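You operate a simulated robot arm through the tools that you are given. There is no shell and no other tool.

You run a simulated robot arm. Do the job below in one go: nothing can be reset, and whatever is moved stays where it is left.

Task
Put things in order on the top of the long bench. At the end: the yellow short brass weight (marked "100 g") stands where the brown potato stood; the purple cork is on the pink tin (marked "Seeds"); the brown potato stands where the black large iron weight (marked "1 kg") stood; the black large iron weight stands on top of the white cup; whatever was shut is shut again. Leave all else as you found it, and nothing knocked over.

The check looks at the end state, three seconds after you hand in, the way a careful person would. Anything else that was tipped, shoved, dropped, spilled or broken makes it a failure.

Robot
A 7-joint arm with a two-finger parallel gripper, fixed in place. Base frame: the origin is at the foot of the arm, x ahead of it, y to its left, z up; the work surface is at about z = 860. Units: mm, degrees, N and s.
With the tool pointing down near the work surface it reaches from about 100 to 640 mm from the base axis. Its first joint turns from -66.0 to 66.0 degrees. Payload 1.57 kg.
Tool frame: the origin (TCP) lies between the finger pads and is the grasp point; the fingertips stand 30 mm ahead of it; z points along the fingers, y is the line along which they close. The gripper opens to 80 mm. The fingers are 17 mm wide and 12 mm thick; the gripper's body (40 by 82 mm) begins 80 mm behind the TCP.
Orientation is told as [roll, pitch, yaw] about the base's x, y, z axes, in that order, counted from this pose: with the fingers straight down and closing along the base's y, the tool's x points along the base's -x, its y along +y and its z along -z.

Tools
- The arm moves only by the tool nudge_tool. Its argument "targets" is a list of rows, each a list of 7 numbers: the finger opening in cm, from 0 to 8, then the shift along the tool's x, y, z in units of 50 mm (1.0 is 50 mm), then the turn, a rotation vector about the tool's x, y, z in units of 5 degrees (1.0 is 5 degrees). In form: [[claw, x, y, z, wx, wy, wz], ...]. A call has 1 to 20 rows; each row shifts and turns the commanded pose from where the row before left it, along the tool's axes as they then stand. A call with a number of a shift or a turn outside -1 to 1 is refused whole. Rows are played at 5 a second. More than 50 mm and 8.6 degrees between two rows, or a gripper value outside its range, and nothing of the call is played. Where a pose cannot be reached the arm comes as near as it can. A force on the tool above 40 N (or 10 N above the force at the start of the call, whichever is more), or a blocked arm, ends the call early, and 0.2 s more pass. Each finger travels about 72 mm/s and halts on what it meets, pressing with about 29 N; the grip force reading is that of the motor and also rises with nothing between the fingers. The clock runs only during rows and for 0.2 s after the last one: add rows that do not move to give the fingers time. It gives the time, the measured TCP pose, the force on the tool (base axes), the opening and the grip force at its end, in the units of the frame above (readings bear some noise), with the torque about the TCP (base axes, N m) and any sound that the robot's microphone picked up.
- Cameras (640 x 400 px; columns grow to the right, rows downward): "scene" is fixed at [65, 441.1, 1422.7]; the picture's right is [-0.65, -0.76, 0.00], its down [-0.44, 0.38, -0.82] and it looks along [0.62, -0.53, -0.58] (base axes); focal length 331 px, centre (320, 200). "wrist" rides on the gripper at [72, -7, -122] in the tool frame; the picture's right is [0.09, 1.00, 0.00], its down [-0.84, 0.08, -0.54] and it looks along [-0.54, 0.05, 0.84] (tool axes); focal length 238 px, centre (320, 200). There is no depth. A picture from a camera that has moved, and an enlarged one, comes with that camera's place and axes in the base frame and with its lens.
- snapshot(camera): a new picture of that camera. It takes no simulated time.
- close_up(camera, box): a new picture of the part [left, top, right, bottom] of that camera's present view, enlarged. It takes no simulated time.
- job_done(): hands the job in; it is judged then, once.

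Nothing tells you positions but the pictures and the camera data. Unless the task says otherwise, let go and move clear before handing in.

The tools are called after "Request:" as name(argument=value, ...) on one line, values as JSON. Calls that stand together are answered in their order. nudge_tool: Moves the arm, as the interface text tells. Its arguments: {"type":"object","properties":{"targets":{"type":"array","items":{"type":"array","items":{"type":"number"}}}},"required":["targets"]} The other tools are called the same way: snapshot (camera) takes a picture; close_up (camera, box) takes an enlarged picture of a part of a camera's view; job_done () hands the job in.

At the start:

```text
time: 0.0
ee_pos: [320.9, -217.9, 1189.7]
orientation: [0.0, 0.1, -0.1]
ft_force: [-0.1, 0.2, 0.2]
torque: [-0.01, 0.0, -0.05]
width: 80.0
grip_force: 0.0
```

scene: 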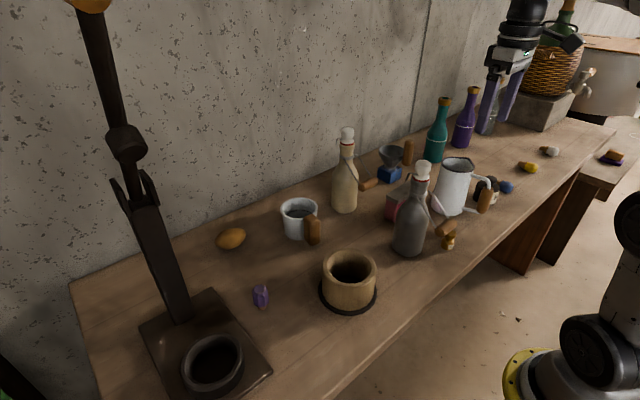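
wrist: 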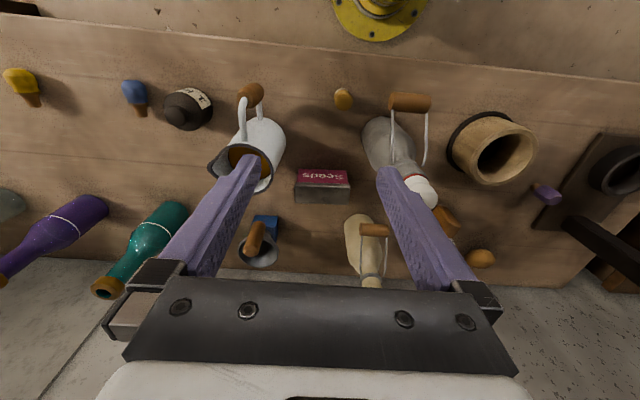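

I see a long bench with bottles, a mug, a pitcher, a tin, a black weight and small items. I'll take enlarged pictures to identify each thing before moving.

Request:
close_up(camera="scene", box=[340, 130, 520, 260])

Request:
close_up(camera="scene", box=[200, 180, 400, 320])

Request:
close_up(camera="wrist", box=[200, 60, 460, 300])

Request:
close_up(camera="wrist", box=[0, 40, 240, 200])

Request:
close_up(camera="wrist", box=[420, 90, 640, 290])

Request:
close_up(camera="scene", box=[460, 60, 640, 200])

```text
3.08 times, centred on (430, 195) of scene
camera zoom: at [65.0, 441.1, 1422.7], right [-0.65, -0.76, 0.0], down [-0.44, 0.38, -0.82], along [0.62, -0.53, -0.58], focal length 1020 px, centre (-18, 215)
```

zoom: 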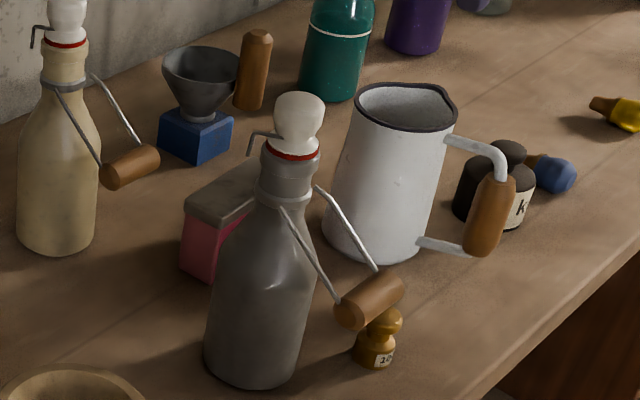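

```text
2.86 times, centred on (300, 250) of scene
camera zoom: at [65.0, 441.1, 1422.7], right [-0.65, -0.76, 0.0], down [-0.44, 0.38, -0.82], along [0.62, -0.53, -0.58], focal length 947 px, centre (377, 57)
```

zoom: 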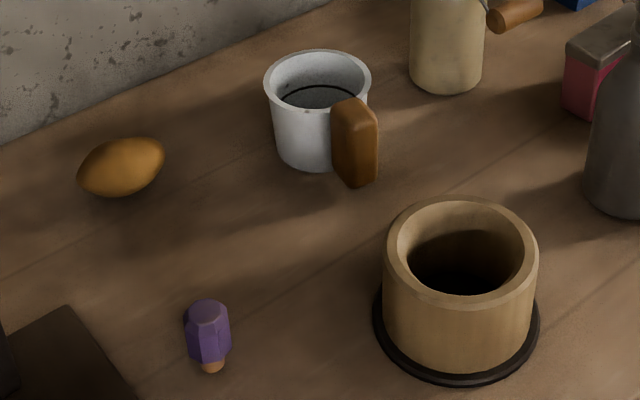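

```text
1.67 times, centred on (330, 180) of wrist
camera zoom: at [248.6, -225.1, 1311.2], right [-0.09, 1.0, 0.0], down [0.84, 0.08, 0.54], along [0.54, 0.05, -0.84], focal length 397 px, centre (303, 233)
```

zoom: 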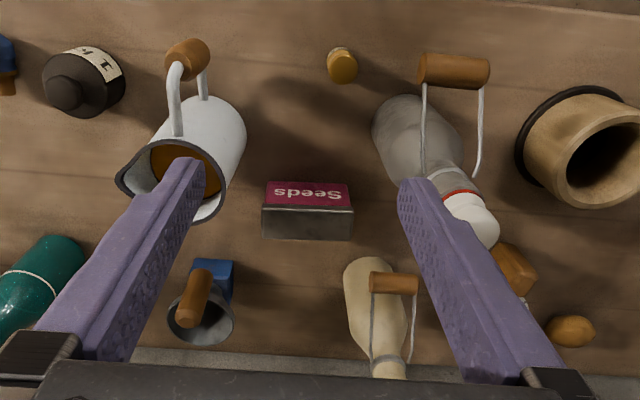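

```text
2.50 times, centred on (120, 120) of wrist
camera zoom: at [248.6, -225.1, 1311.2], right [-0.09, 1.0, 0.0], down [0.84, 0.08, 0.54], along [0.54, 0.05, -0.84], focal length 596 px, centre (820, 400)
```

zoom: 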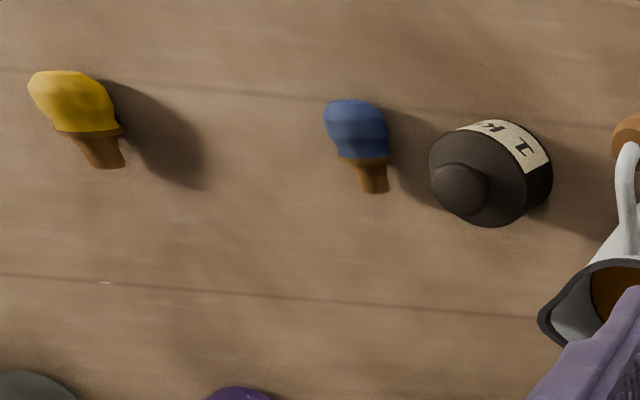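

```text
2.00 times, centred on (530, 190) of wrist
camera zoom: at [248.6, -225.1, 1311.2], right [-0.09, 1.0, 0.0], down [0.84, 0.08, 0.54], along [0.54, 0.05, -0.84], focal length 477 px, centre (-100, 220)
```

zoom: 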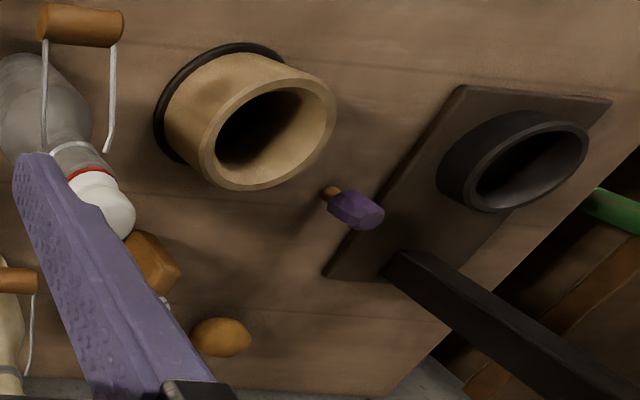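

```text
2.86 times, centred on (550, 130) of scene
camera zoom: at [65.0, 441.1, 1422.7], right [-0.65, -0.76, 0.0], down [-0.44, 0.38, -0.82], along [0.62, -0.53, -0.58], focal length 947 px, centre (-337, 400)
```

zoom: 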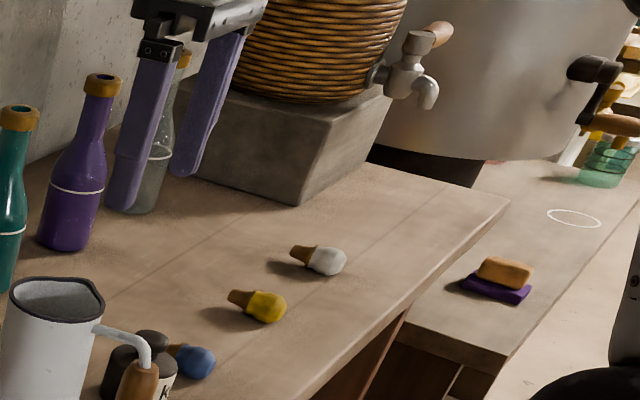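

The potato, cup, black 1 kg weight, brass 100 g weight, purple cork and Seeds tin are all located roughly. I'll move the wrist camera, staying high, to look down on the cup and the potato.

Request:
nudge_tool(targets=[[8, 0, 0.9, -0.4, 0, 0, 0], [8, 0, 0.9, -0.4, 0, 0, 0], [8, 0, 0.9, 0, 0, 0, 0], [8, 0, 0.9, 0, 0, 0, 0], [8, 0, 0.9, 0, 0, 0, 0], [8, 0, 0.9, 0, 0, 0, 0], [8, -0.8, 0, 0, 0, 0, 0], [8, -0.8, 0, 0, 0, 0, 0], [8, -0.8, 0, 0, 0, 0, 0], [8, -0.4, 0, 0, 0, 0, 0], [8, 0, 0, 0, 0, 0, 0]])

Request:
snapshot(camera="wrist")

Request:
snapshot(camera="scene")

```text
time: 2.4
ee_pos: [460.2, 49.6, 1228.4]
orientation: [0.0, 0.0, 0.0]
ft_force: [0.8, -0.4, 0.4]
torque: [-0.03, -0.02, -0.01]
width: 80.1
grip_force: 0.1
```

```text
taken
camera wrist: at [388.6, 42.9, 1350.2], right [-0.09, 1.0, 0.0], down [0.84, 0.08, 0.54], along [0.54, 0.05, -0.84], focal length 238 px, centre (320, 200)
```

wrist: 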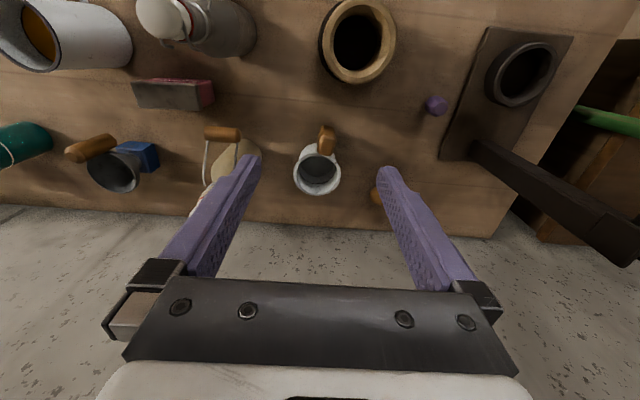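

```text
taken
```

scene: 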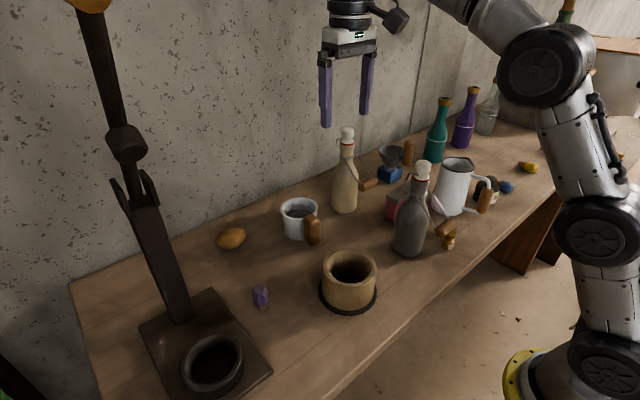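

Request:
close_up(camera="wrist", box=[260, 110, 400, 220])

Request:
close_up(camera="scene", box=[200, 180, 340, 270])

Request:
close_up(camera="wrist", box=[40, 50, 260, 200])

Request:
close_up(camera="wrist", box=[360, 20, 600, 220])

```text
3.64 times, centred on (330, 165) of wrist
camera zoom: at [388.6, 42.9, 1350.2], right [-0.09, 1.0, 0.0], down [0.84, 0.08, 0.54], along [0.54, 0.05, -0.84], focal length 867 px, centre (284, 327)
```

zoom: 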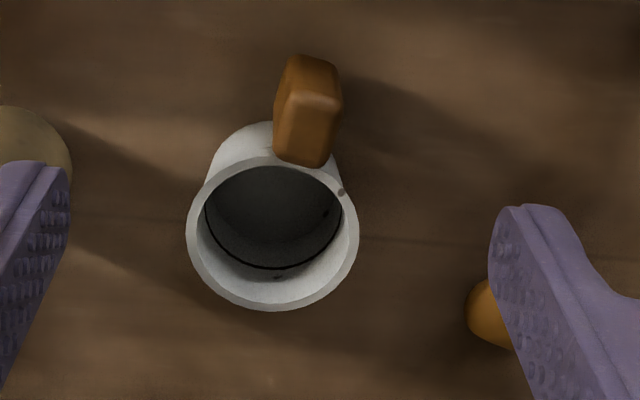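

```text
4.44 times, centred on (270, 225) of scene
camera zoom: at [65.0, 441.1, 1422.7], right [-0.65, -0.76, 0.0], down [-0.44, 0.38, -0.82], along [0.62, -0.53, -0.58], focal length 1473 px, centre (542, 89)
```

zoom: 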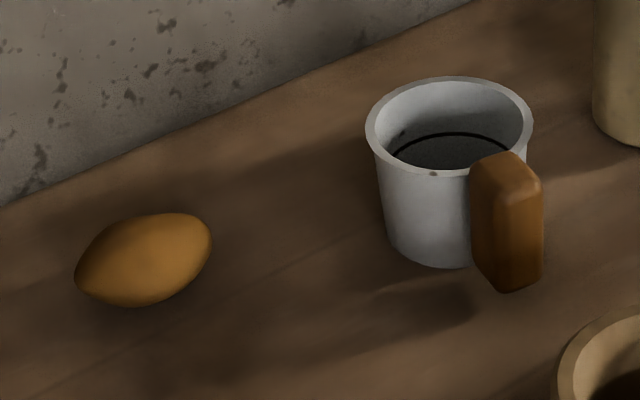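

```text
2.67 times, centred on (150, 125) of wrist
camera zoom: at [388.6, 42.9, 1350.2], right [-0.09, 1.0, 0.0], down [0.84, 0.08, 0.54], along [0.54, 0.05, -0.84], focal length 636 px, centre (773, 400)
```

zoom: 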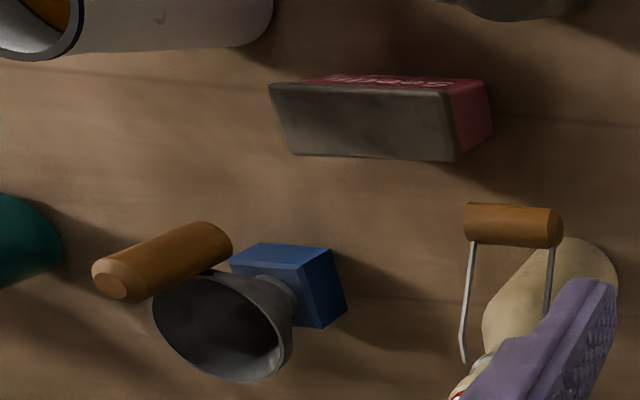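

```text
2.00 times, centred on (480, 120) of wrist
camera zoom: at [388.6, 42.9, 1350.2], right [-0.09, 1.0, 0.0], down [0.84, 0.08, 0.54], along [0.54, 0.05, -0.84], focal length 477 px, centre (0, 360)
```

zoom: 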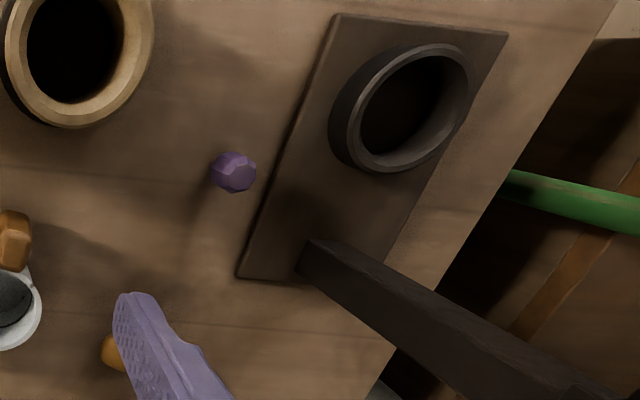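

The cup is an open mug at about (597, 58) with its rim near z 930, and the purple cork stands upright at about (458, 258). I need an accurate mug opening versus the weight's diameter, so I'll lower straight down for a closer look.

Request:
nudge_tool(targets=[[8, 0, 0, 0.8, 0, 0, 0], [8, 0, 0, 0.8, 0, 0, 0], [8, 0, 0, 0.8, 0, 0, 0], [8, 0, 0, 0, 0, 0, 0]])

Request:
close_up(camera="wrist", box=[265, 130, 385, 250])

Request:
snapshot(camera="wrist")

```text
time: 3.4
ee_pos: [462.7, 50.5, 1108.5]
orientation: [0.1, -0.1, 0.1]
ft_force: [0.5, -0.6, 0.3]
torque: [-0.01, 0.0, 0.04]
width: 80.0
grip_force: 0.0
```

```text
3.33 times, centred on (325, 190) of wrist
camera zoom: at [390.2, 43.9, 1229.9], right [-0.09, 1.0, 0.0], down [0.84, 0.08, 0.54], along [0.54, 0.05, -0.84], focal length 794 px, centre (303, 233)
```

zoom: 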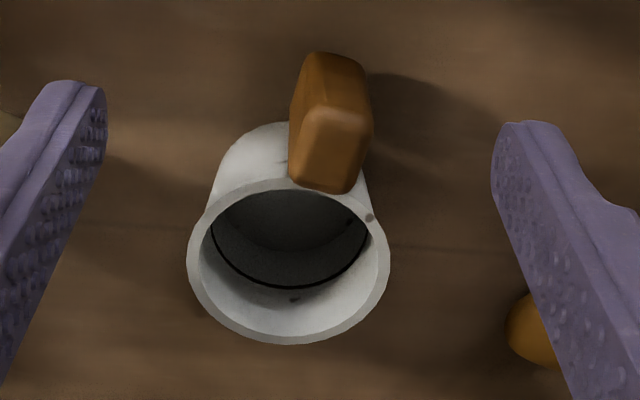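

```text
taken
camera wrist: at [390.2, 43.9, 1229.9], right [-0.09, 1.0, 0.0], down [0.84, 0.08, 0.54], along [0.54, 0.05, -0.84], focal length 238 px, centre (320, 200)
```

wrist: 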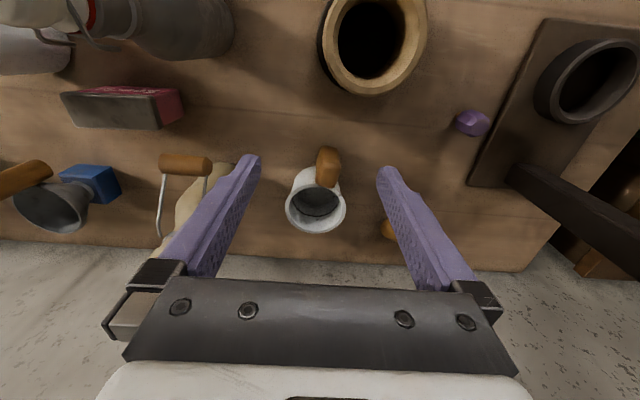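

The mug's rim is about 91 mm outside and about 80 mm inside at z≈935. Next I'll go high over to the black weight to measure it and look at its surroundings.

Request:
nudge_tool(targets=[[8, 0, 0, -0.8, 0, 0, 0], [8, 0, 0, -0.8, 0, 0, 0], [8, 0, 0, -0.8, 0, 0, 0], [8, 0.32, -0.835, 0, 0, 0, 0], [8, 0.32, -0.835, 0, 0, 0, 0], [8, 0.32, -0.835, 0, 0, 0, 0], [8, 0.32, -0.835, 0, 0, 0, 0], [8, 0.32, -0.835, 0, 0, 0, 0], [8, 0.32, -0.835, 0, 0, 0, 0], [8, 0.32, -0.835, 0, 0, 0, 0], [8, 0.32, -0.835, 0, 0, 0, 0], [8, 0.32, -0.835, 0, 0, 0, 0], [8, 0.32, -0.835, 0, 0, 0, 0], [8, 0.32, -0.835, 0, 0, 0, 0], [8, 0.32, -0.835, 0, 0, 0, 0], [8, 0, 0, 0, 0, 0, 0]])

Request:
snapshot(camera="wrist")

Request:
close_up(camera="scene", box=[360, 80, 560, 260])

```text
time: 6.8
ee_pos: [266.2, -427.7, 1221.8]
orientation: [0.0, 0.1, 0.1]
ft_force: [0.5, -1.1, -0.3]
torque: [0.01, 0.01, -0.02]
width: 79.8
grip_force: 0.0
out of reach, approached as far as the arm can: row 14, 15
```

```text
taken
camera wrist: at [193.7, -433.7, 1342.6], right [-0.09, 1.0, 0.0], down [0.84, 0.08, 0.54], along [0.54, 0.05, -0.84], focal length 238 px, centre (320, 200)
```

wrist: 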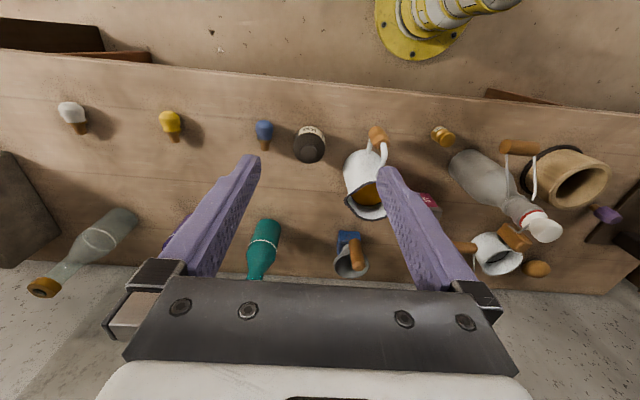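

```text
2.22 times, centred on (460, 170) of scene
camera zoom: at [65.0, 441.1, 1422.7], right [-0.65, -0.76, 0.0], down [-0.44, 0.38, -0.82], along [0.62, -0.53, -0.58], focal length 736 px, centre (9, 267)
```

zoom: 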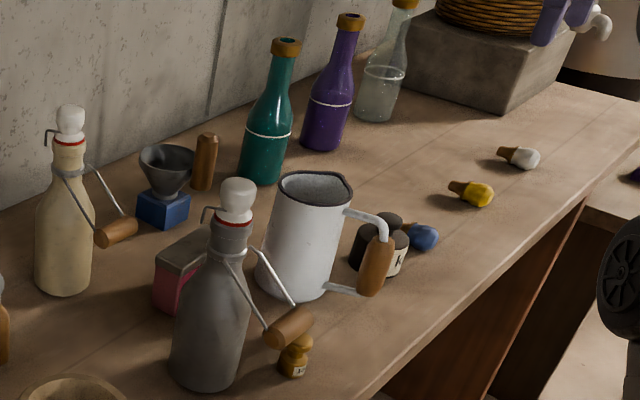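

Request:
close_up(camera="wrist", box=[240, 100, 400, 200])

Request:
nudge_tool(targets=[[8, -0.5, 0, 0.5, 0, 0, 0], [8, 0, 0, 0.9, 0, 0, 0], [8, 0, 0, 0.9, 0, 0, 0], [8, 0, 0, 0, 0, 0, 0]])

Request:
snapshot(camera="wrist")

Request:
close_up(camera="wrist", box=[230, 90, 390, 200])

```text
4.00 times, centred on (320, 150) of wrist
camera zoom: at [193.7, -433.7, 1342.6], right [-0.09, 1.0, 0.0], down [0.84, 0.08, 0.54], along [0.54, 0.05, -0.84], focal length 953 px, centre (320, 400)
```

zoom: 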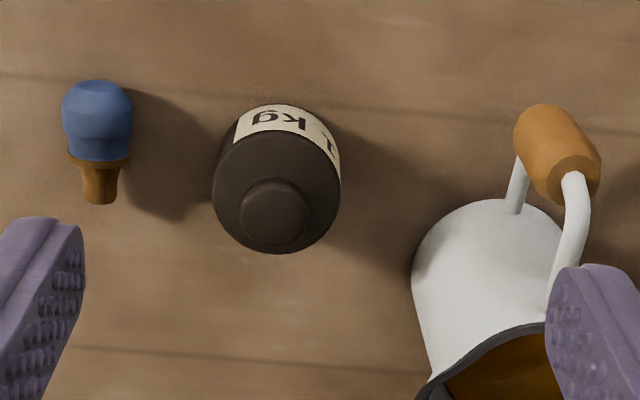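

```text
time: 7.8
ee_pos: [290.7, -428.7, 1107.3]
orientation: [0.0, 0.0, 0.1]
ft_force: [0.5, 0.3, 0.3]
torque: [0.03, 0.0, 0.03]
width: 80.1
grip_force: 0.1
```

```text
taken
camera wrist: at [219.1, -434.7, 1228.0], right [-0.09, 1.0, 0.0], down [0.84, 0.08, 0.54], along [0.54, 0.05, -0.84], focal length 238 px, centre (320, 200)
```

wrist: 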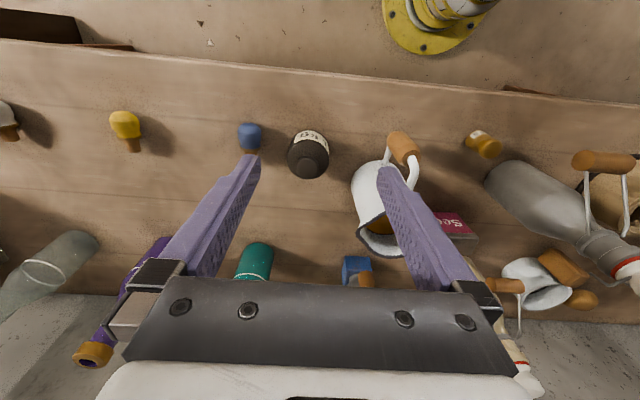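

```text
3.64 times, centred on (310, 145) of wrist
camera zoom: at [219.1, -434.7, 1228.0], right [-0.09, 1.0, 0.0], down [0.84, 0.08, 0.54], along [0.54, 0.05, -0.84], focal length 867 px, centre (356, 400)
```

zoom: 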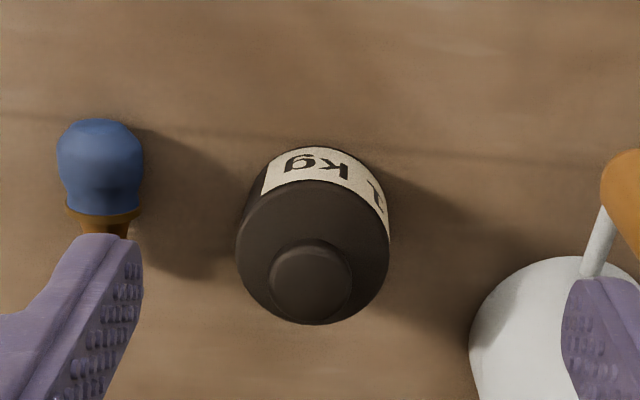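

The weight's body is about 63 mm across and roughly at (362, -440), narrower than the mug's ~80 mm opening, so what is inside the mug matters. I'll go back, high, to look nearly straight down into it.

Request:
nudge_tool(targets=[[8, 0, 0, -0.9, 0, 0, 0], [8, 0, 0, -0.8, 0, 0, 0], [8, 0, 0, -0.8, 0, 0, 0], [8, -0.5, 0.82, 0, 0, 0, 0], [8, -0.5, 0.82, 0, 0, 0, 0], [8, -0.5, 0.82, 0, 0, 0, 0], [8, -0.5, 0.82, 0, 0, 0, 0], [8, -0.5, 0.82, 0, 0, 0, 0], [8, -0.5, 0.82, 0, 0, 0, 0], [8, -0.5, 0.82, 0, 0, 0, 0], [8, -0.5, 0.82, 0, 0, 0, 0], [8, -0.5, 0.82, 0, 0, 0, 0], [8, -0.5, 0.82, 0, 0, 0, 0], [8, -0.5, 0.82, 0, 0, 0, 0], [8, -0.5, 0.82, 0, 0, 0, 0], [8, -0.5, 0, 0.7, 0, 0, 0], [8, 0, 0, 0.8, 0, 0, 0], [8, 0, 0, 0.8, 0, 0, 0], [8, 0, 0, 0, 0, 0, 0]])

Request:
snapshot(camera="wrist")

Request:
close_up(camera="wrist", box=[260, 40, 380, 140])

Request:
snapshot(camera="scene")

```text
time: 11.8
ee_pos: [565.8, 64.6, 1061.0]
orientation: [0.0, 0.0, 0.0]
ft_force: [-0.1, 0.2, -0.4]
torque: [0.01, 0.03, 0.0]
width: 80.0
grip_force: 0.0
out of reach, approached as far as the arm can: row 3, 13, 14, 15
```

```text
taken
camera wrist: at [494.6, 57.9, 1181.5], right [-0.09, 1.0, 0.0], down [0.84, 0.08, 0.54], along [0.54, 0.05, -0.84], focal length 238 px, centre (320, 200)
```

wrist: 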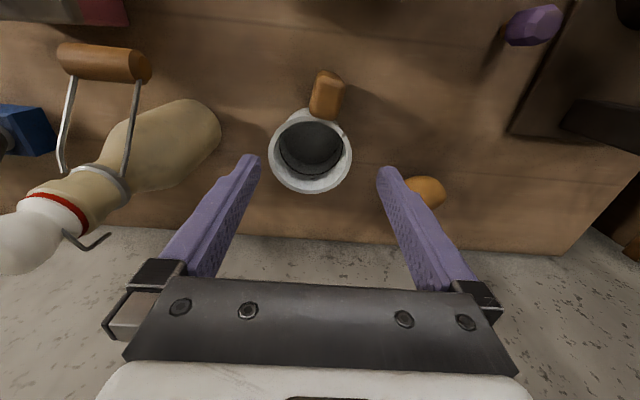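

```text
4.00 times, centred on (320, 90) of wrist
camera zoom: at [494.6, 57.9, 1181.5], right [-0.09, 1.0, 0.0], down [0.84, 0.08, 0.54], along [0.54, 0.05, -0.84], focal length 953 px, centre (320, 640)
```

zoom: 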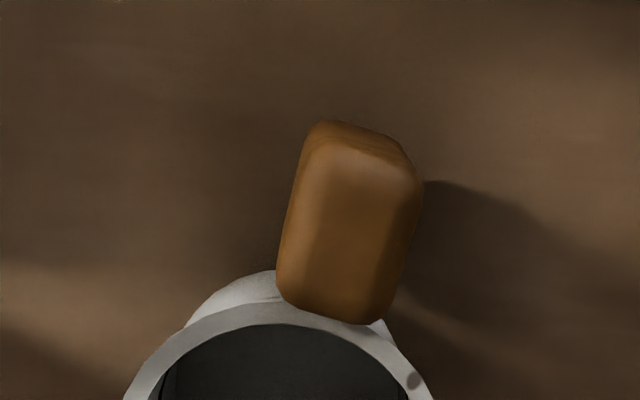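

```text
taken
```

scene: 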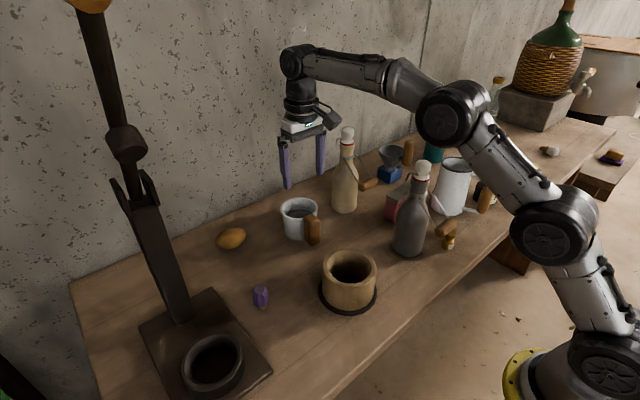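

Request:
close_up(camera="wrist", box=[250, 90, 370, 210])

Request:
close_up(camera="wrist", box=[370, 150, 490, 230])

```text
3.33 times, centred on (310, 150) of wrist
camera zoom: at [494.6, 57.9, 1181.5], right [-0.09, 1.0, 0.0], down [0.84, 0.08, 0.54], along [0.54, 0.05, -0.84], focal length 794 px, centre (353, 367)
```

zoom: 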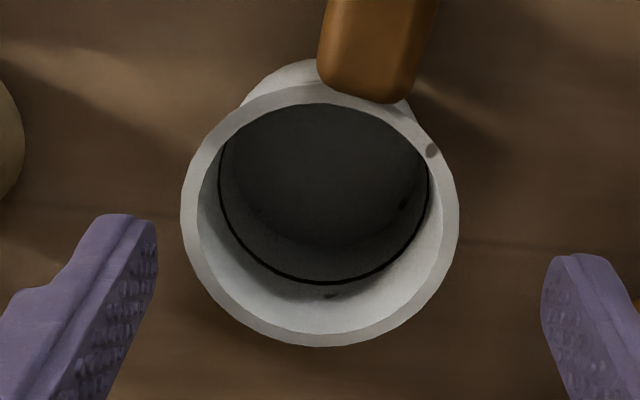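

```text
5.00 times, centred on (430, 190) of wrist
camera zoom: at [494.6, 57.9, 1181.5], right [-0.09, 1.0, 0.0], down [0.84, 0.08, 0.54], along [0.54, 0.05, -0.84], focal length 1192 px, centre (-230, 250)
```

zoom: 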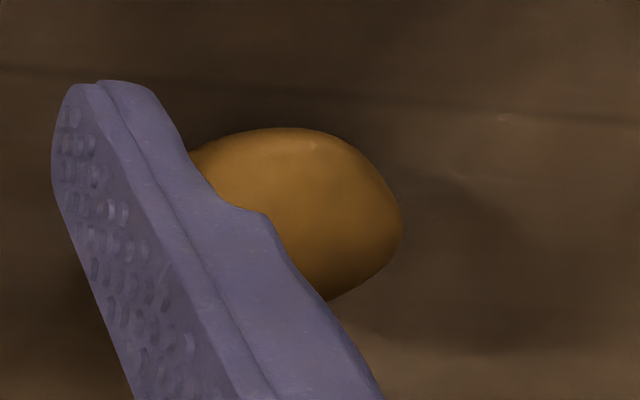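

Request:
close_up(camera="scene", box=[460, 150, 540, 220])

Request:
close_up(camera="scene", box=[240, 280, 290, 320])

Request:
close_up(camera="scene", box=[370, 130, 430, 230])

```text
5.71 times, centred on (500, 185) of scene
camera zoom: at [65.0, 441.1, 1422.7], right [-0.65, -0.76, 0.0], down [-0.44, 0.38, -0.82], along [0.62, -0.53, -0.58], focal length 1894 px, centre (-709, 286)
```

zoom: 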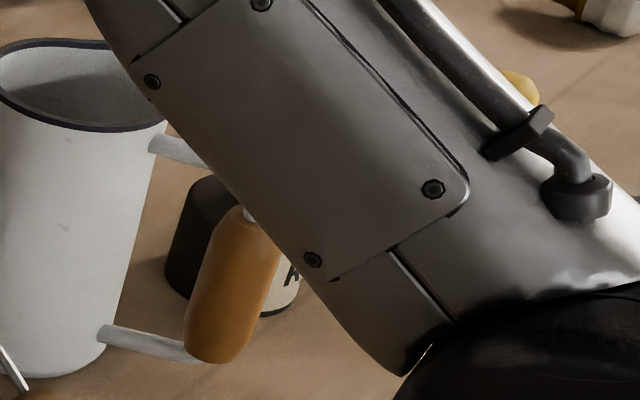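

```text
10.00 times, centred on (265, 300) of scene
camera zoom: at [65.0, 441.1, 1422.7], right [-0.65, -0.76, 0.0], down [-0.44, 0.38, -0.82], along [0.62, -0.53, -0.58], focal length 3314 px, centre (870, -800)
```

zoom: 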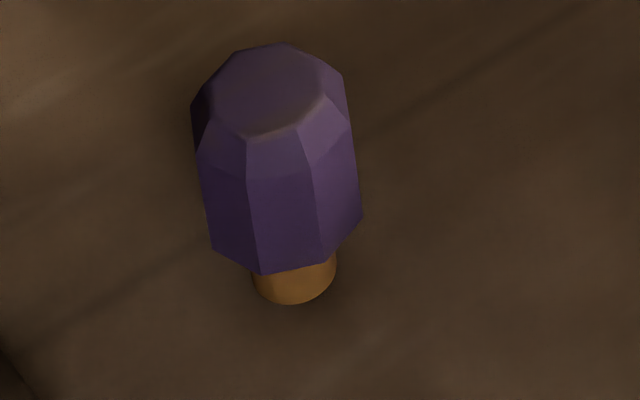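

```text
4.00 times, centred on (400, 180) of scene
camera zoom: at [65.0, 441.1, 1422.7], right [-0.65, -0.76, 0.0], down [-0.44, 0.38, -0.82], along [0.62, -0.53, -0.58], focal length 1326 px, centre (0, 280)
```

zoom: 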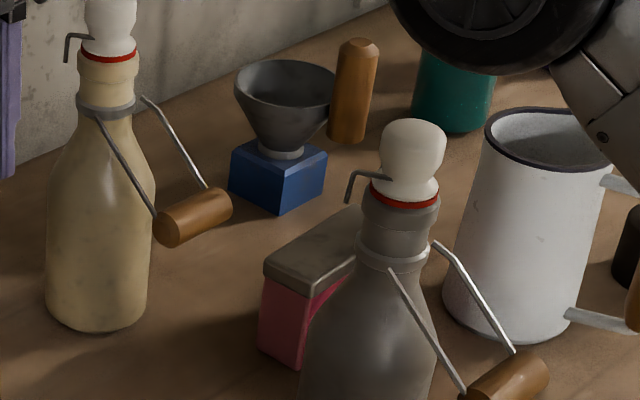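

The mug is a plain open mug (ring at mid-wall, floor below); the weight (63 mm) must be brought down centred and I'll feel where it lands. Now I go back over to the black weight for a low look at its knob before gripping it.

Request:
nudge_tool(targets=[[8, 0, 0, -0.8, 0, 0, 0], [8, 0, 0, -0.8, 0, 0, 0], [8, 0, 0, -0.8, 0, 0, 0], [8, 0.44, -0.84, 0, 0, 0, 0], [8, 0.44, -0.84, 0, 0, 0, 0], [8, 0.44, -0.84, 0, 0, 0, 0], [8, 0.44, -0.84, 0, 0, 0, 0], [8, 0.44, -0.84, 0, 0, 0, 0], [8, 0.44, -0.84, 0, 0, 0, 0], [8, 0.44, -0.84, 0, 0, 0, 0], [8, 0.44, -0.84, 0, 0, 0, 0], [8, 0.44, -0.84, 0, 0, 0, 0], [8, 0.44, -0.84, 0, 0, 0, 0], [8, 0.44, -0.84, 0, 0, 0, 0], [8, 0.44, -0.8, 0, 0, 0, 0], [8, 0, 0, 0.9, 0, 0, 0], [8, 0, 0, 0.9, 0, 0, 0], [8, 0, 0, 0.9, 0, 0, 0], [8, 0, 0, 0.8, 0, 0, 0], [8, 0, 0, 0, 0, 0, 0]])

Request:
snapshot(camera="wrist")

Request:
close_up(camera="wrist", box=[260, 130, 380, 250])

Request:
close_up(camera="scene", box=[430, 130, 540, 230])

```text
time: 16.0
ee_pos: [281.4, -442.5, 990.4]
orientation: [-0.1, 0.0, 0.0]
ft_force: [0.2, 0.8, -1.5]
torque: [0.03, 0.01, -0.01]
width: 80.1
grip_force: 0.0
out of reach, approached as far as the arm can: row 3
```

```text
taken
camera wrist: at [209.7, -448.3, 1112.2], right [-0.09, 1.0, 0.0], down [0.84, 0.08, 0.54], along [0.54, 0.05, -0.84], focal length 238 px, centre (320, 200)
```

wrist: 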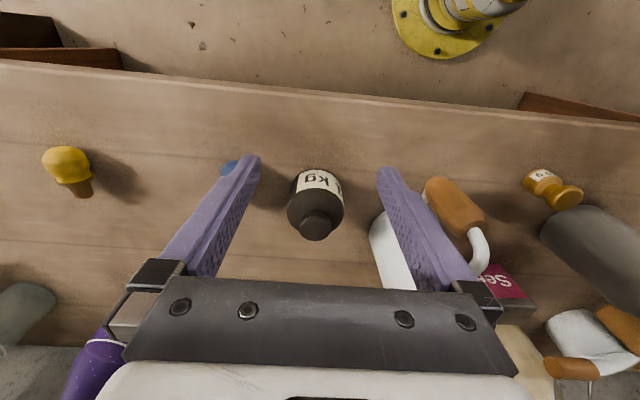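

```text
3.33 times, centred on (320, 190) of wrist
camera zoom: at [209.7, -448.3, 1112.2], right [-0.09, 1.0, 0.0], down [0.84, 0.08, 0.54], along [0.54, 0.05, -0.84], focal length 794 px, centre (320, 233)
```

zoom: 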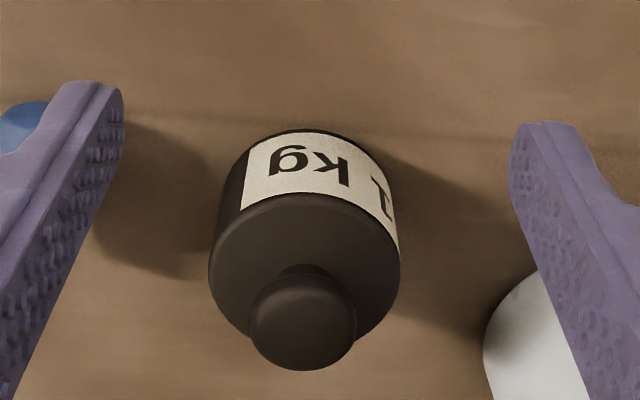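

```text
4.00 times, centred on (485, 180) of scene
camera zoom: at [65.0, 441.1, 1422.7], right [-0.65, -0.76, 0.0], down [-0.44, 0.38, -0.82], along [0.62, -0.53, -0.58], focal length 1326 px, centre (-340, 280)
```

zoom: 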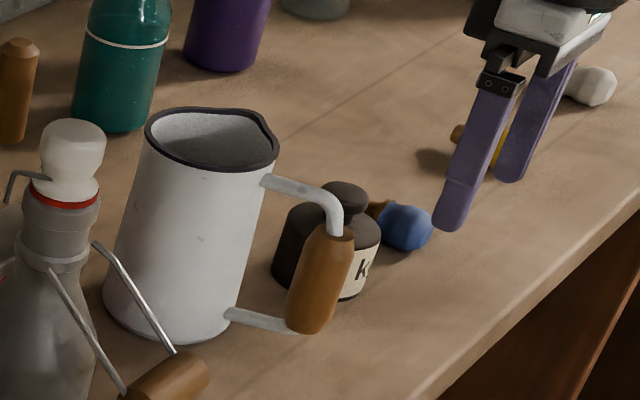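

The black weight stands at about (362, -440), body top near z 897, a mushroom knob about 32 mm wide reaching z≈930. I'll move over it with the fingers at 60 mm and check the alignment before descending.

Request:
nudge_tool(targets=[[7, -0.8, 0.03, 0, 0, 0, 0], [6, -0.812, 0.03, 0, 0, 0, 0], [6, 0, 0, 0, 0, 0, 0]])

Request:
snapshot(camera="wrist")

Request:
close_up(camera="scene", box=[430, 90, 560, 230])

```text
time: 16.8
ee_pos: [361.3, -441.5, 991.3]
orientation: [0.0, 0.0, 0.0]
ft_force: [0.0, 0.2, 0.6]
torque: [0.02, 0.0, 0.02]
width: 60.1
grip_force: 0.1
```

```text
taken
camera wrist: at [289.8, -446.9, 1113.4], right [-0.09, 1.0, 0.0], down [0.84, 0.08, 0.54], along [0.54, 0.05, -0.84], focal length 238 px, centre (320, 200)
```

wrist: 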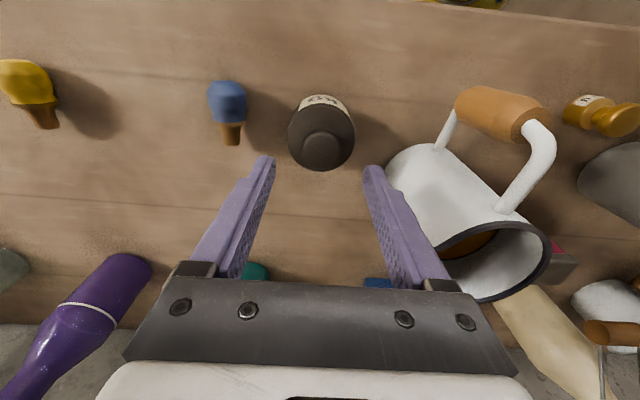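

```text
2.86 times, centred on (495, 160) of scene
camera zoom: at [65.0, 441.1, 1422.7], right [-0.65, -0.76, 0.0], down [-0.44, 0.38, -0.82], along [0.62, -0.53, -0.58], focal length 947 px, centre (-180, 314)
```

zoom: 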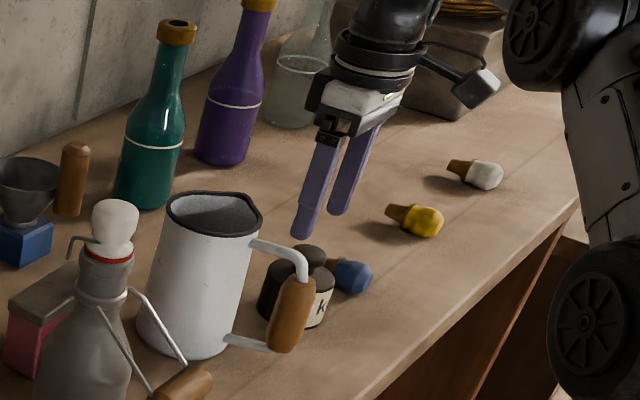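

The tool is centred over the knob within 2 mm. I'll descend so the fingertips sit just above the body's shoulder, then close on the knob.

Request:
nudge_tool(targets=[[6, 0, 0.04, 0.5, 0, 0, 0], [6, 0, 0, 0.4, 0, 0, 0], [6, 0, 0, 0.2, 0, 0, 0], [6, 0, 0, 0, 0, 0, 0]])

Request:
snapshot(camera="wrist")

Request:
close_up(camera="scene", box=[450, 130, 530, 210])

```text
time: 17.8
ee_pos: [363.0, -439.0, 938.6]
orientation: [-0.2, -0.1, 0.0]
ft_force: [-1.1, 0.7, 9.7]
torque: [-0.24, 0.08, -0.07]
width: 60.1
grip_force: 0.0
```

```text
taken
camera wrist: at [291.7, -444.3, 1059.5], right [-0.09, 1.0, 0.0], down [0.84, 0.08, 0.54], along [0.54, 0.05, -0.84], focal length 238 px, centre (320, 200)
```

wrist: 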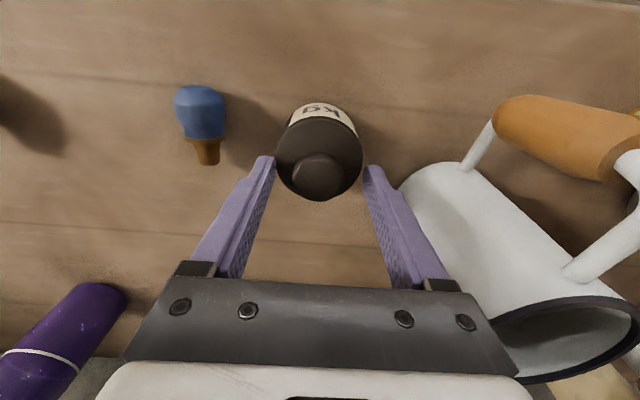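

```text
5.00 times, centred on (490, 170) of scene
camera zoom: at [64.8, 441.3, 1422.7], right [-0.65, -0.76, 0.0], down [-0.44, 0.38, -0.82], along [0.62, -0.53, -0.58], focal length 1657 px, centre (-530, 350)
```

zoom: 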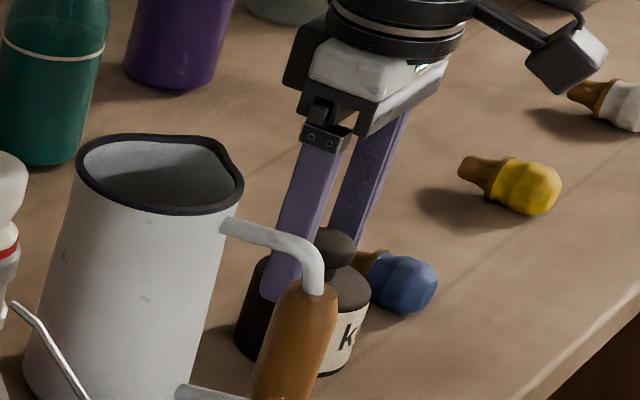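

The -y fingertip just touched the body's shoulder (about z 908), so the body is a bit taller than estimated. I'll lift 7 mm, shift slightly toward the knob centre and look again.

Request:
nudge_tool(targets=[[6, 0, 0, -0.24, 0, 0, 0], [5, 0.09, -0.03, 0, 0, 0, 0], [5, 0, 0, 0, 0, 0, 0]])

Request:
close_up(camera="wrist", box=[240, 80, 400, 240])

Request:
close_up(camera="scene", box=[470, 140, 530, 210])

```text
time: 18.6
ee_pos: [358.6, -439.0, 948.4]
orientation: [0.0, 0.0, 0.0]
ft_force: [-0.2, -0.1, 1.2]
torque: [0.01, 0.01, -0.01]
width: 49.9
grip_force: 0.0
```

```text
2.50 times, centred on (320, 160) of wrist
camera zoom: at [287.1, -445.1, 1069.6], right [-0.09, 1.0, 0.0], down [0.84, 0.08, 0.54], along [0.54, 0.05, -0.84], focal length 596 px, centre (320, 300)
```

zoom: 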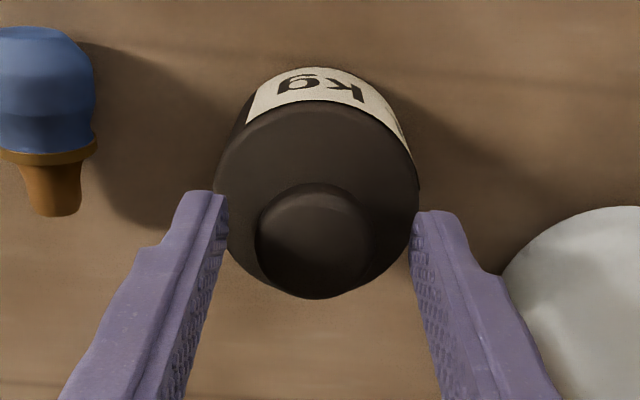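

```text
5.71 times, centred on (500, 175) of scene
camera zoom: at [65.0, 441.1, 1422.7], right [-0.65, -0.76, 0.0], down [-0.44, 0.38, -0.82], along [0.62, -0.53, -0.58], focal length 1894 px, centre (-709, 343)
```

zoom: 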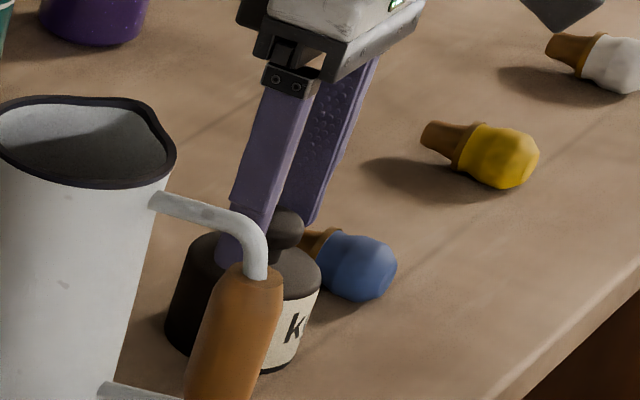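

The knob (≈30 mm) is centred between the fingers at about (359, -440). I'll lower 3 mm and close on it.

Request:
nudge_tool(targets=[[5, 0, -0.03, 0.07, 0, 0, 0], [3.5, 0, 0, 0, 0, 0, 0], [2, 0, 0, 0, 0, 0, 0], [2, 0, 0, 0, 0, 0, 0], [2, 0, 0, 0, 0, 0, 0]])

Request:
close_up(camera="wrist", box=[240, 80, 400, 240])

Request:
close_up(camera="scene", box=[470, 140, 530, 210])

```text
time: 19.8
ee_pos: [358.7, -439.3, 945.7]
orientation: [0.0, 0.0, 0.1]
ft_force: [-0.9, 3.3, 1.3]
torque: [0.11, -0.02, -0.08]
width: 31.5
grip_force: 28.7
```

```text
2.50 times, centred on (320, 160) of wrist
camera zoom: at [287.3, -446.3, 1066.3], right [-0.09, 1.0, 0.0], down [0.84, 0.08, 0.54], along [0.54, 0.05, -0.84], focal length 596 px, centre (320, 300)
```

zoom: 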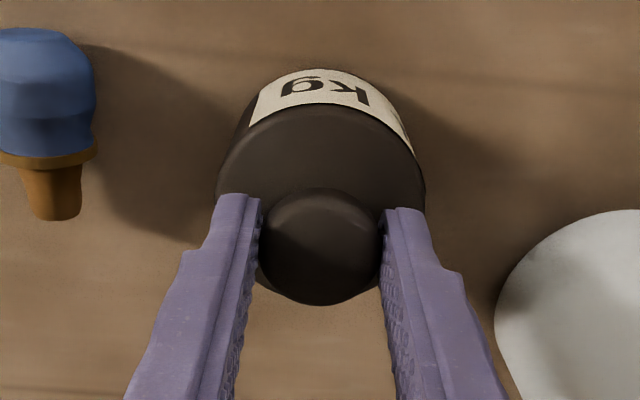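

```text
5.71 times, centred on (500, 175) of scene
camera zoom: at [64.9, 441.2, 1422.7], right [-0.65, -0.76, 0.0], down [-0.44, 0.38, -0.82], along [0.62, -0.53, -0.58], focal length 1894 px, centre (-709, 343)
```

zoom: 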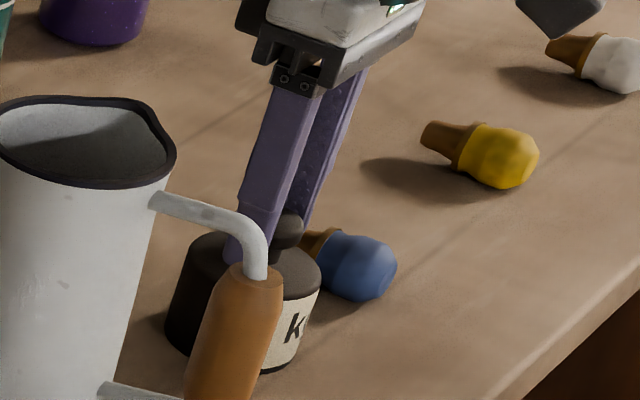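

The knob is gripped (31.5 mm, 29 N). I'll lift a little and check that the weight hangs straight.

Request:
nudge_tool(targets=[[2, 0, 0, -0.15, 0, 0, 0], [2, 0, 0, -0.3, 0, 0, 0], [2, 0, 0, -0.3, 0, 0, 0], [2, 0, 0, 0, 0, 0, 0]])

Request:
snapshot(camera="wrist")

Request:
close_up(camera="scene", box=[440, 110, 540, 210])

```text
time: 20.8
ee_pos: [359.2, -441.1, 981.3]
orientation: [0.1, 0.1, 0.0]
ft_force: [1.1, -0.3, -9.8]
torque: [0.0, 0.06, 0.02]
width: 31.7
grip_force: 29.0
```

```text
taken
camera wrist: at [287.6, -446.7, 1102.3], right [-0.09, 1.0, 0.0], down [0.84, 0.08, 0.54], along [0.54, 0.05, -0.84], focal length 238 px, centre (320, 200)
```

wrist: 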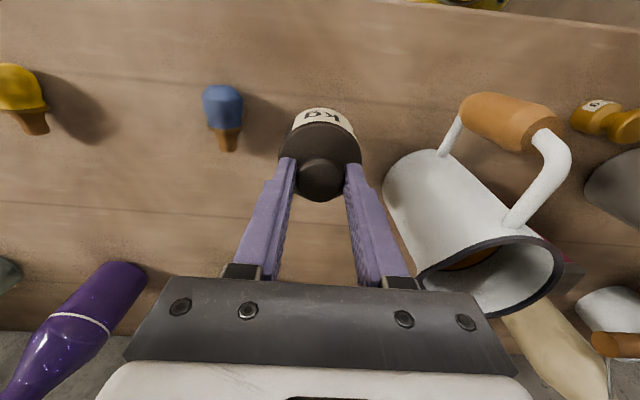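

```text
4.00 times, centred on (490, 160) of scene
camera zoom: at [65.1, 441.0, 1422.8], right [-0.65, -0.76, 0.0], down [-0.44, 0.38, -0.82], along [0.62, -0.53, -0.58], focal length 1326 px, centre (-360, 360)
```

zoom: 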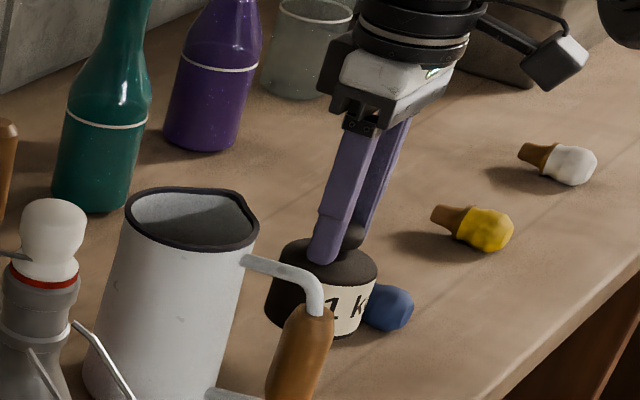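

The weight hangs straight (9.8 N), its underside about 86 mm below the TCP. I'll raise it well above the bottles and carry it between them toward the mug.

Request:
nudge_tool(targets=[[2, 0, 0, -0.5, 0, 0, 0], [2, 0, 0, -0.7, 0, 0, 0], [2, 0, 0, -0.8, 0, 0, 0], [2, 0, 0, -0.8, 0, 0, 0], [2, 0, 0, -0.8, 0, 0, 0], [2, 0, 0, -0.8, 0, 0, 0], [2, 0, 0, 0, 0, 0, 0]])

Request:
nudge_tool(targets=[[2, -0.1, 0.3, 0, 0, 0, 0], [2, -0.22, 0.6, 0, 0, 0, 0], [2, -0.22, 0.6, 0, 0, 0, 0], [2, -0.22, 0.6, 0, 0, 0, 0], [2, -0.22, 0.6, 0, 0, 0, 0], [2, -0.22, 0.6, 0, 0, 0, 0], [2, -0.22, 0.6, 0, 0, 0, 0], [2, -0.22, 0.6, 0, 0, 0, 0], [2, -0.22, 0.6, 0, 0, 0, 0], [2, -0.22, 0.6, 0, 0, 0, 0], [2, -0.22, 0.6, 0, 0, 0, 0], [2, -0.22, 0.6, 0, 0, 0, 0], [2, -0.22, 0.6, 0, 0, 0, 0], [2, -0.22, 0.6, 0, 0, 0, 0], [2, -0.22, 0.6, 0, 0, 0, 0], [2, -0.22, 0.6, 0, 0, 0, 0], [2, -0.22, 0.6, 0, 0, 0, 0], [2, -0.1, 0.1, 0, 0, 0, 0], [2, 0, 0, 0, 0, 0, 0]])

Request:
snapshot(camera="wrist")

Request:
snapshot(camera="scene")

```text
time: 22.4
ee_pos: [343.9, -422.2, 1177.1]
orientation: [0.1, -0.1, 0.0]
ft_force: [-0.1, -0.6, -10.0]
torque: [-0.01, 0.01, 0.04]
width: 31.5
grip_force: 28.9
out of reach, approached as far as the arm can: row 5, 6
```

```text
time: 26.4
ee_pos: [528.8, 78.3, 1174.3]
orientation: [0.1, 0.1, 0.1]
ft_force: [0.3, 0.5, -10.0]
torque: [0.0, 0.01, 0.0]
width: 31.5
grip_force: 29.4
```

```text
taken
camera wrist: at [456.9, 72.6, 1295.9], right [-0.09, 1.0, 0.0], down [0.84, 0.08, 0.54], along [0.54, 0.05, -0.84], focal length 238 px, centre (320, 200)
```

wrist: 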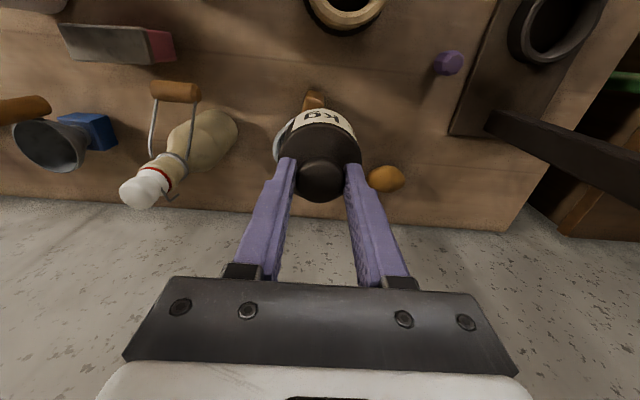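

```text
taken
```

scene: 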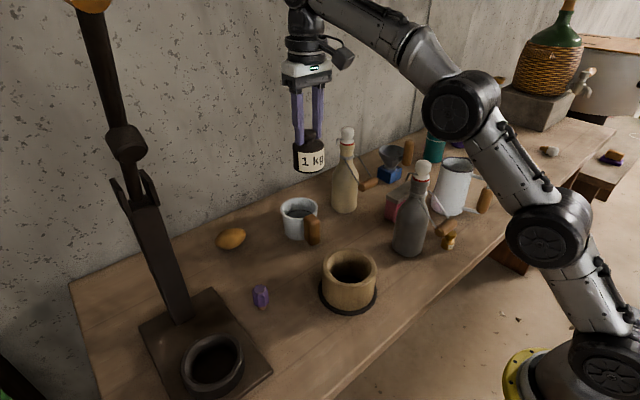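

The weight is hanging near the mug; the mug's centre works out to about (597.5, 55.7), rim z≈940. I'll lower partway and move over the mug, staying 60 mm above the rim.

Request:
nudge_tool(targets=[[2, 0, -0.2, 0.4, 0, 0, 0], [2, -0.2, -0.25, 0.5, 0, 0, 0], [2, -0.4, 0, 0.5, 0, 0, 0], [2, -0.4, 0, 0, 0, 0, 0], [2, -0.374, 0, 0, 0, 0, 0], [2, 0, 0, 0, 0, 0, 0], [2, 0, 0, 0, 0, 0, 0]])

Request:
snapshot(camera="wrist")

Request:
close_up(camera="scene", box=[240, 100, 380, 260])

```text
time: 28.0
ee_pos: [585.4, 57.7, 1103.3]
orientation: [0.0, 0.1, 0.0]
ft_force: [0.2, 0.0, -10.0]
torque: [0.01, 0.0, 0.0]
width: 31.3
grip_force: 29.0
out of reach, approached as far as the arm can: row 5
```

```text
taken
camera wrist: at [514.3, 50.5, 1224.5], right [-0.09, 1.0, 0.0], down [0.84, 0.08, 0.54], along [0.54, 0.05, -0.84], focal length 238 px, centre (320, 200)
```

wrist: 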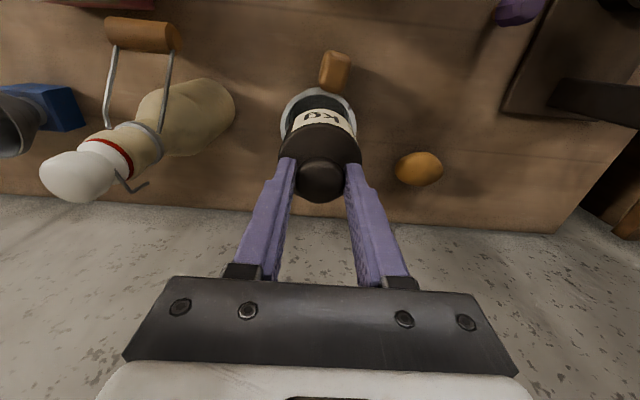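

```text
2.50 times, centred on (310, 180) of scene
camera zoom: at [65.2, 441.2, 1422.7], right [-0.65, -0.76, 0.0], down [-0.44, 0.38, -0.82], along [0.62, -0.53, -0.58], focal length 828 px, centre (345, 250)
```

zoom: 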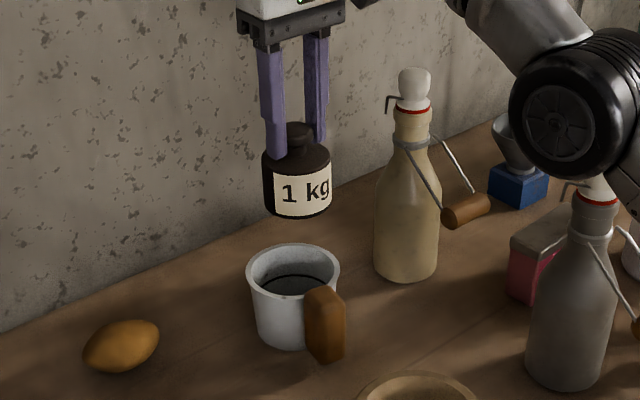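

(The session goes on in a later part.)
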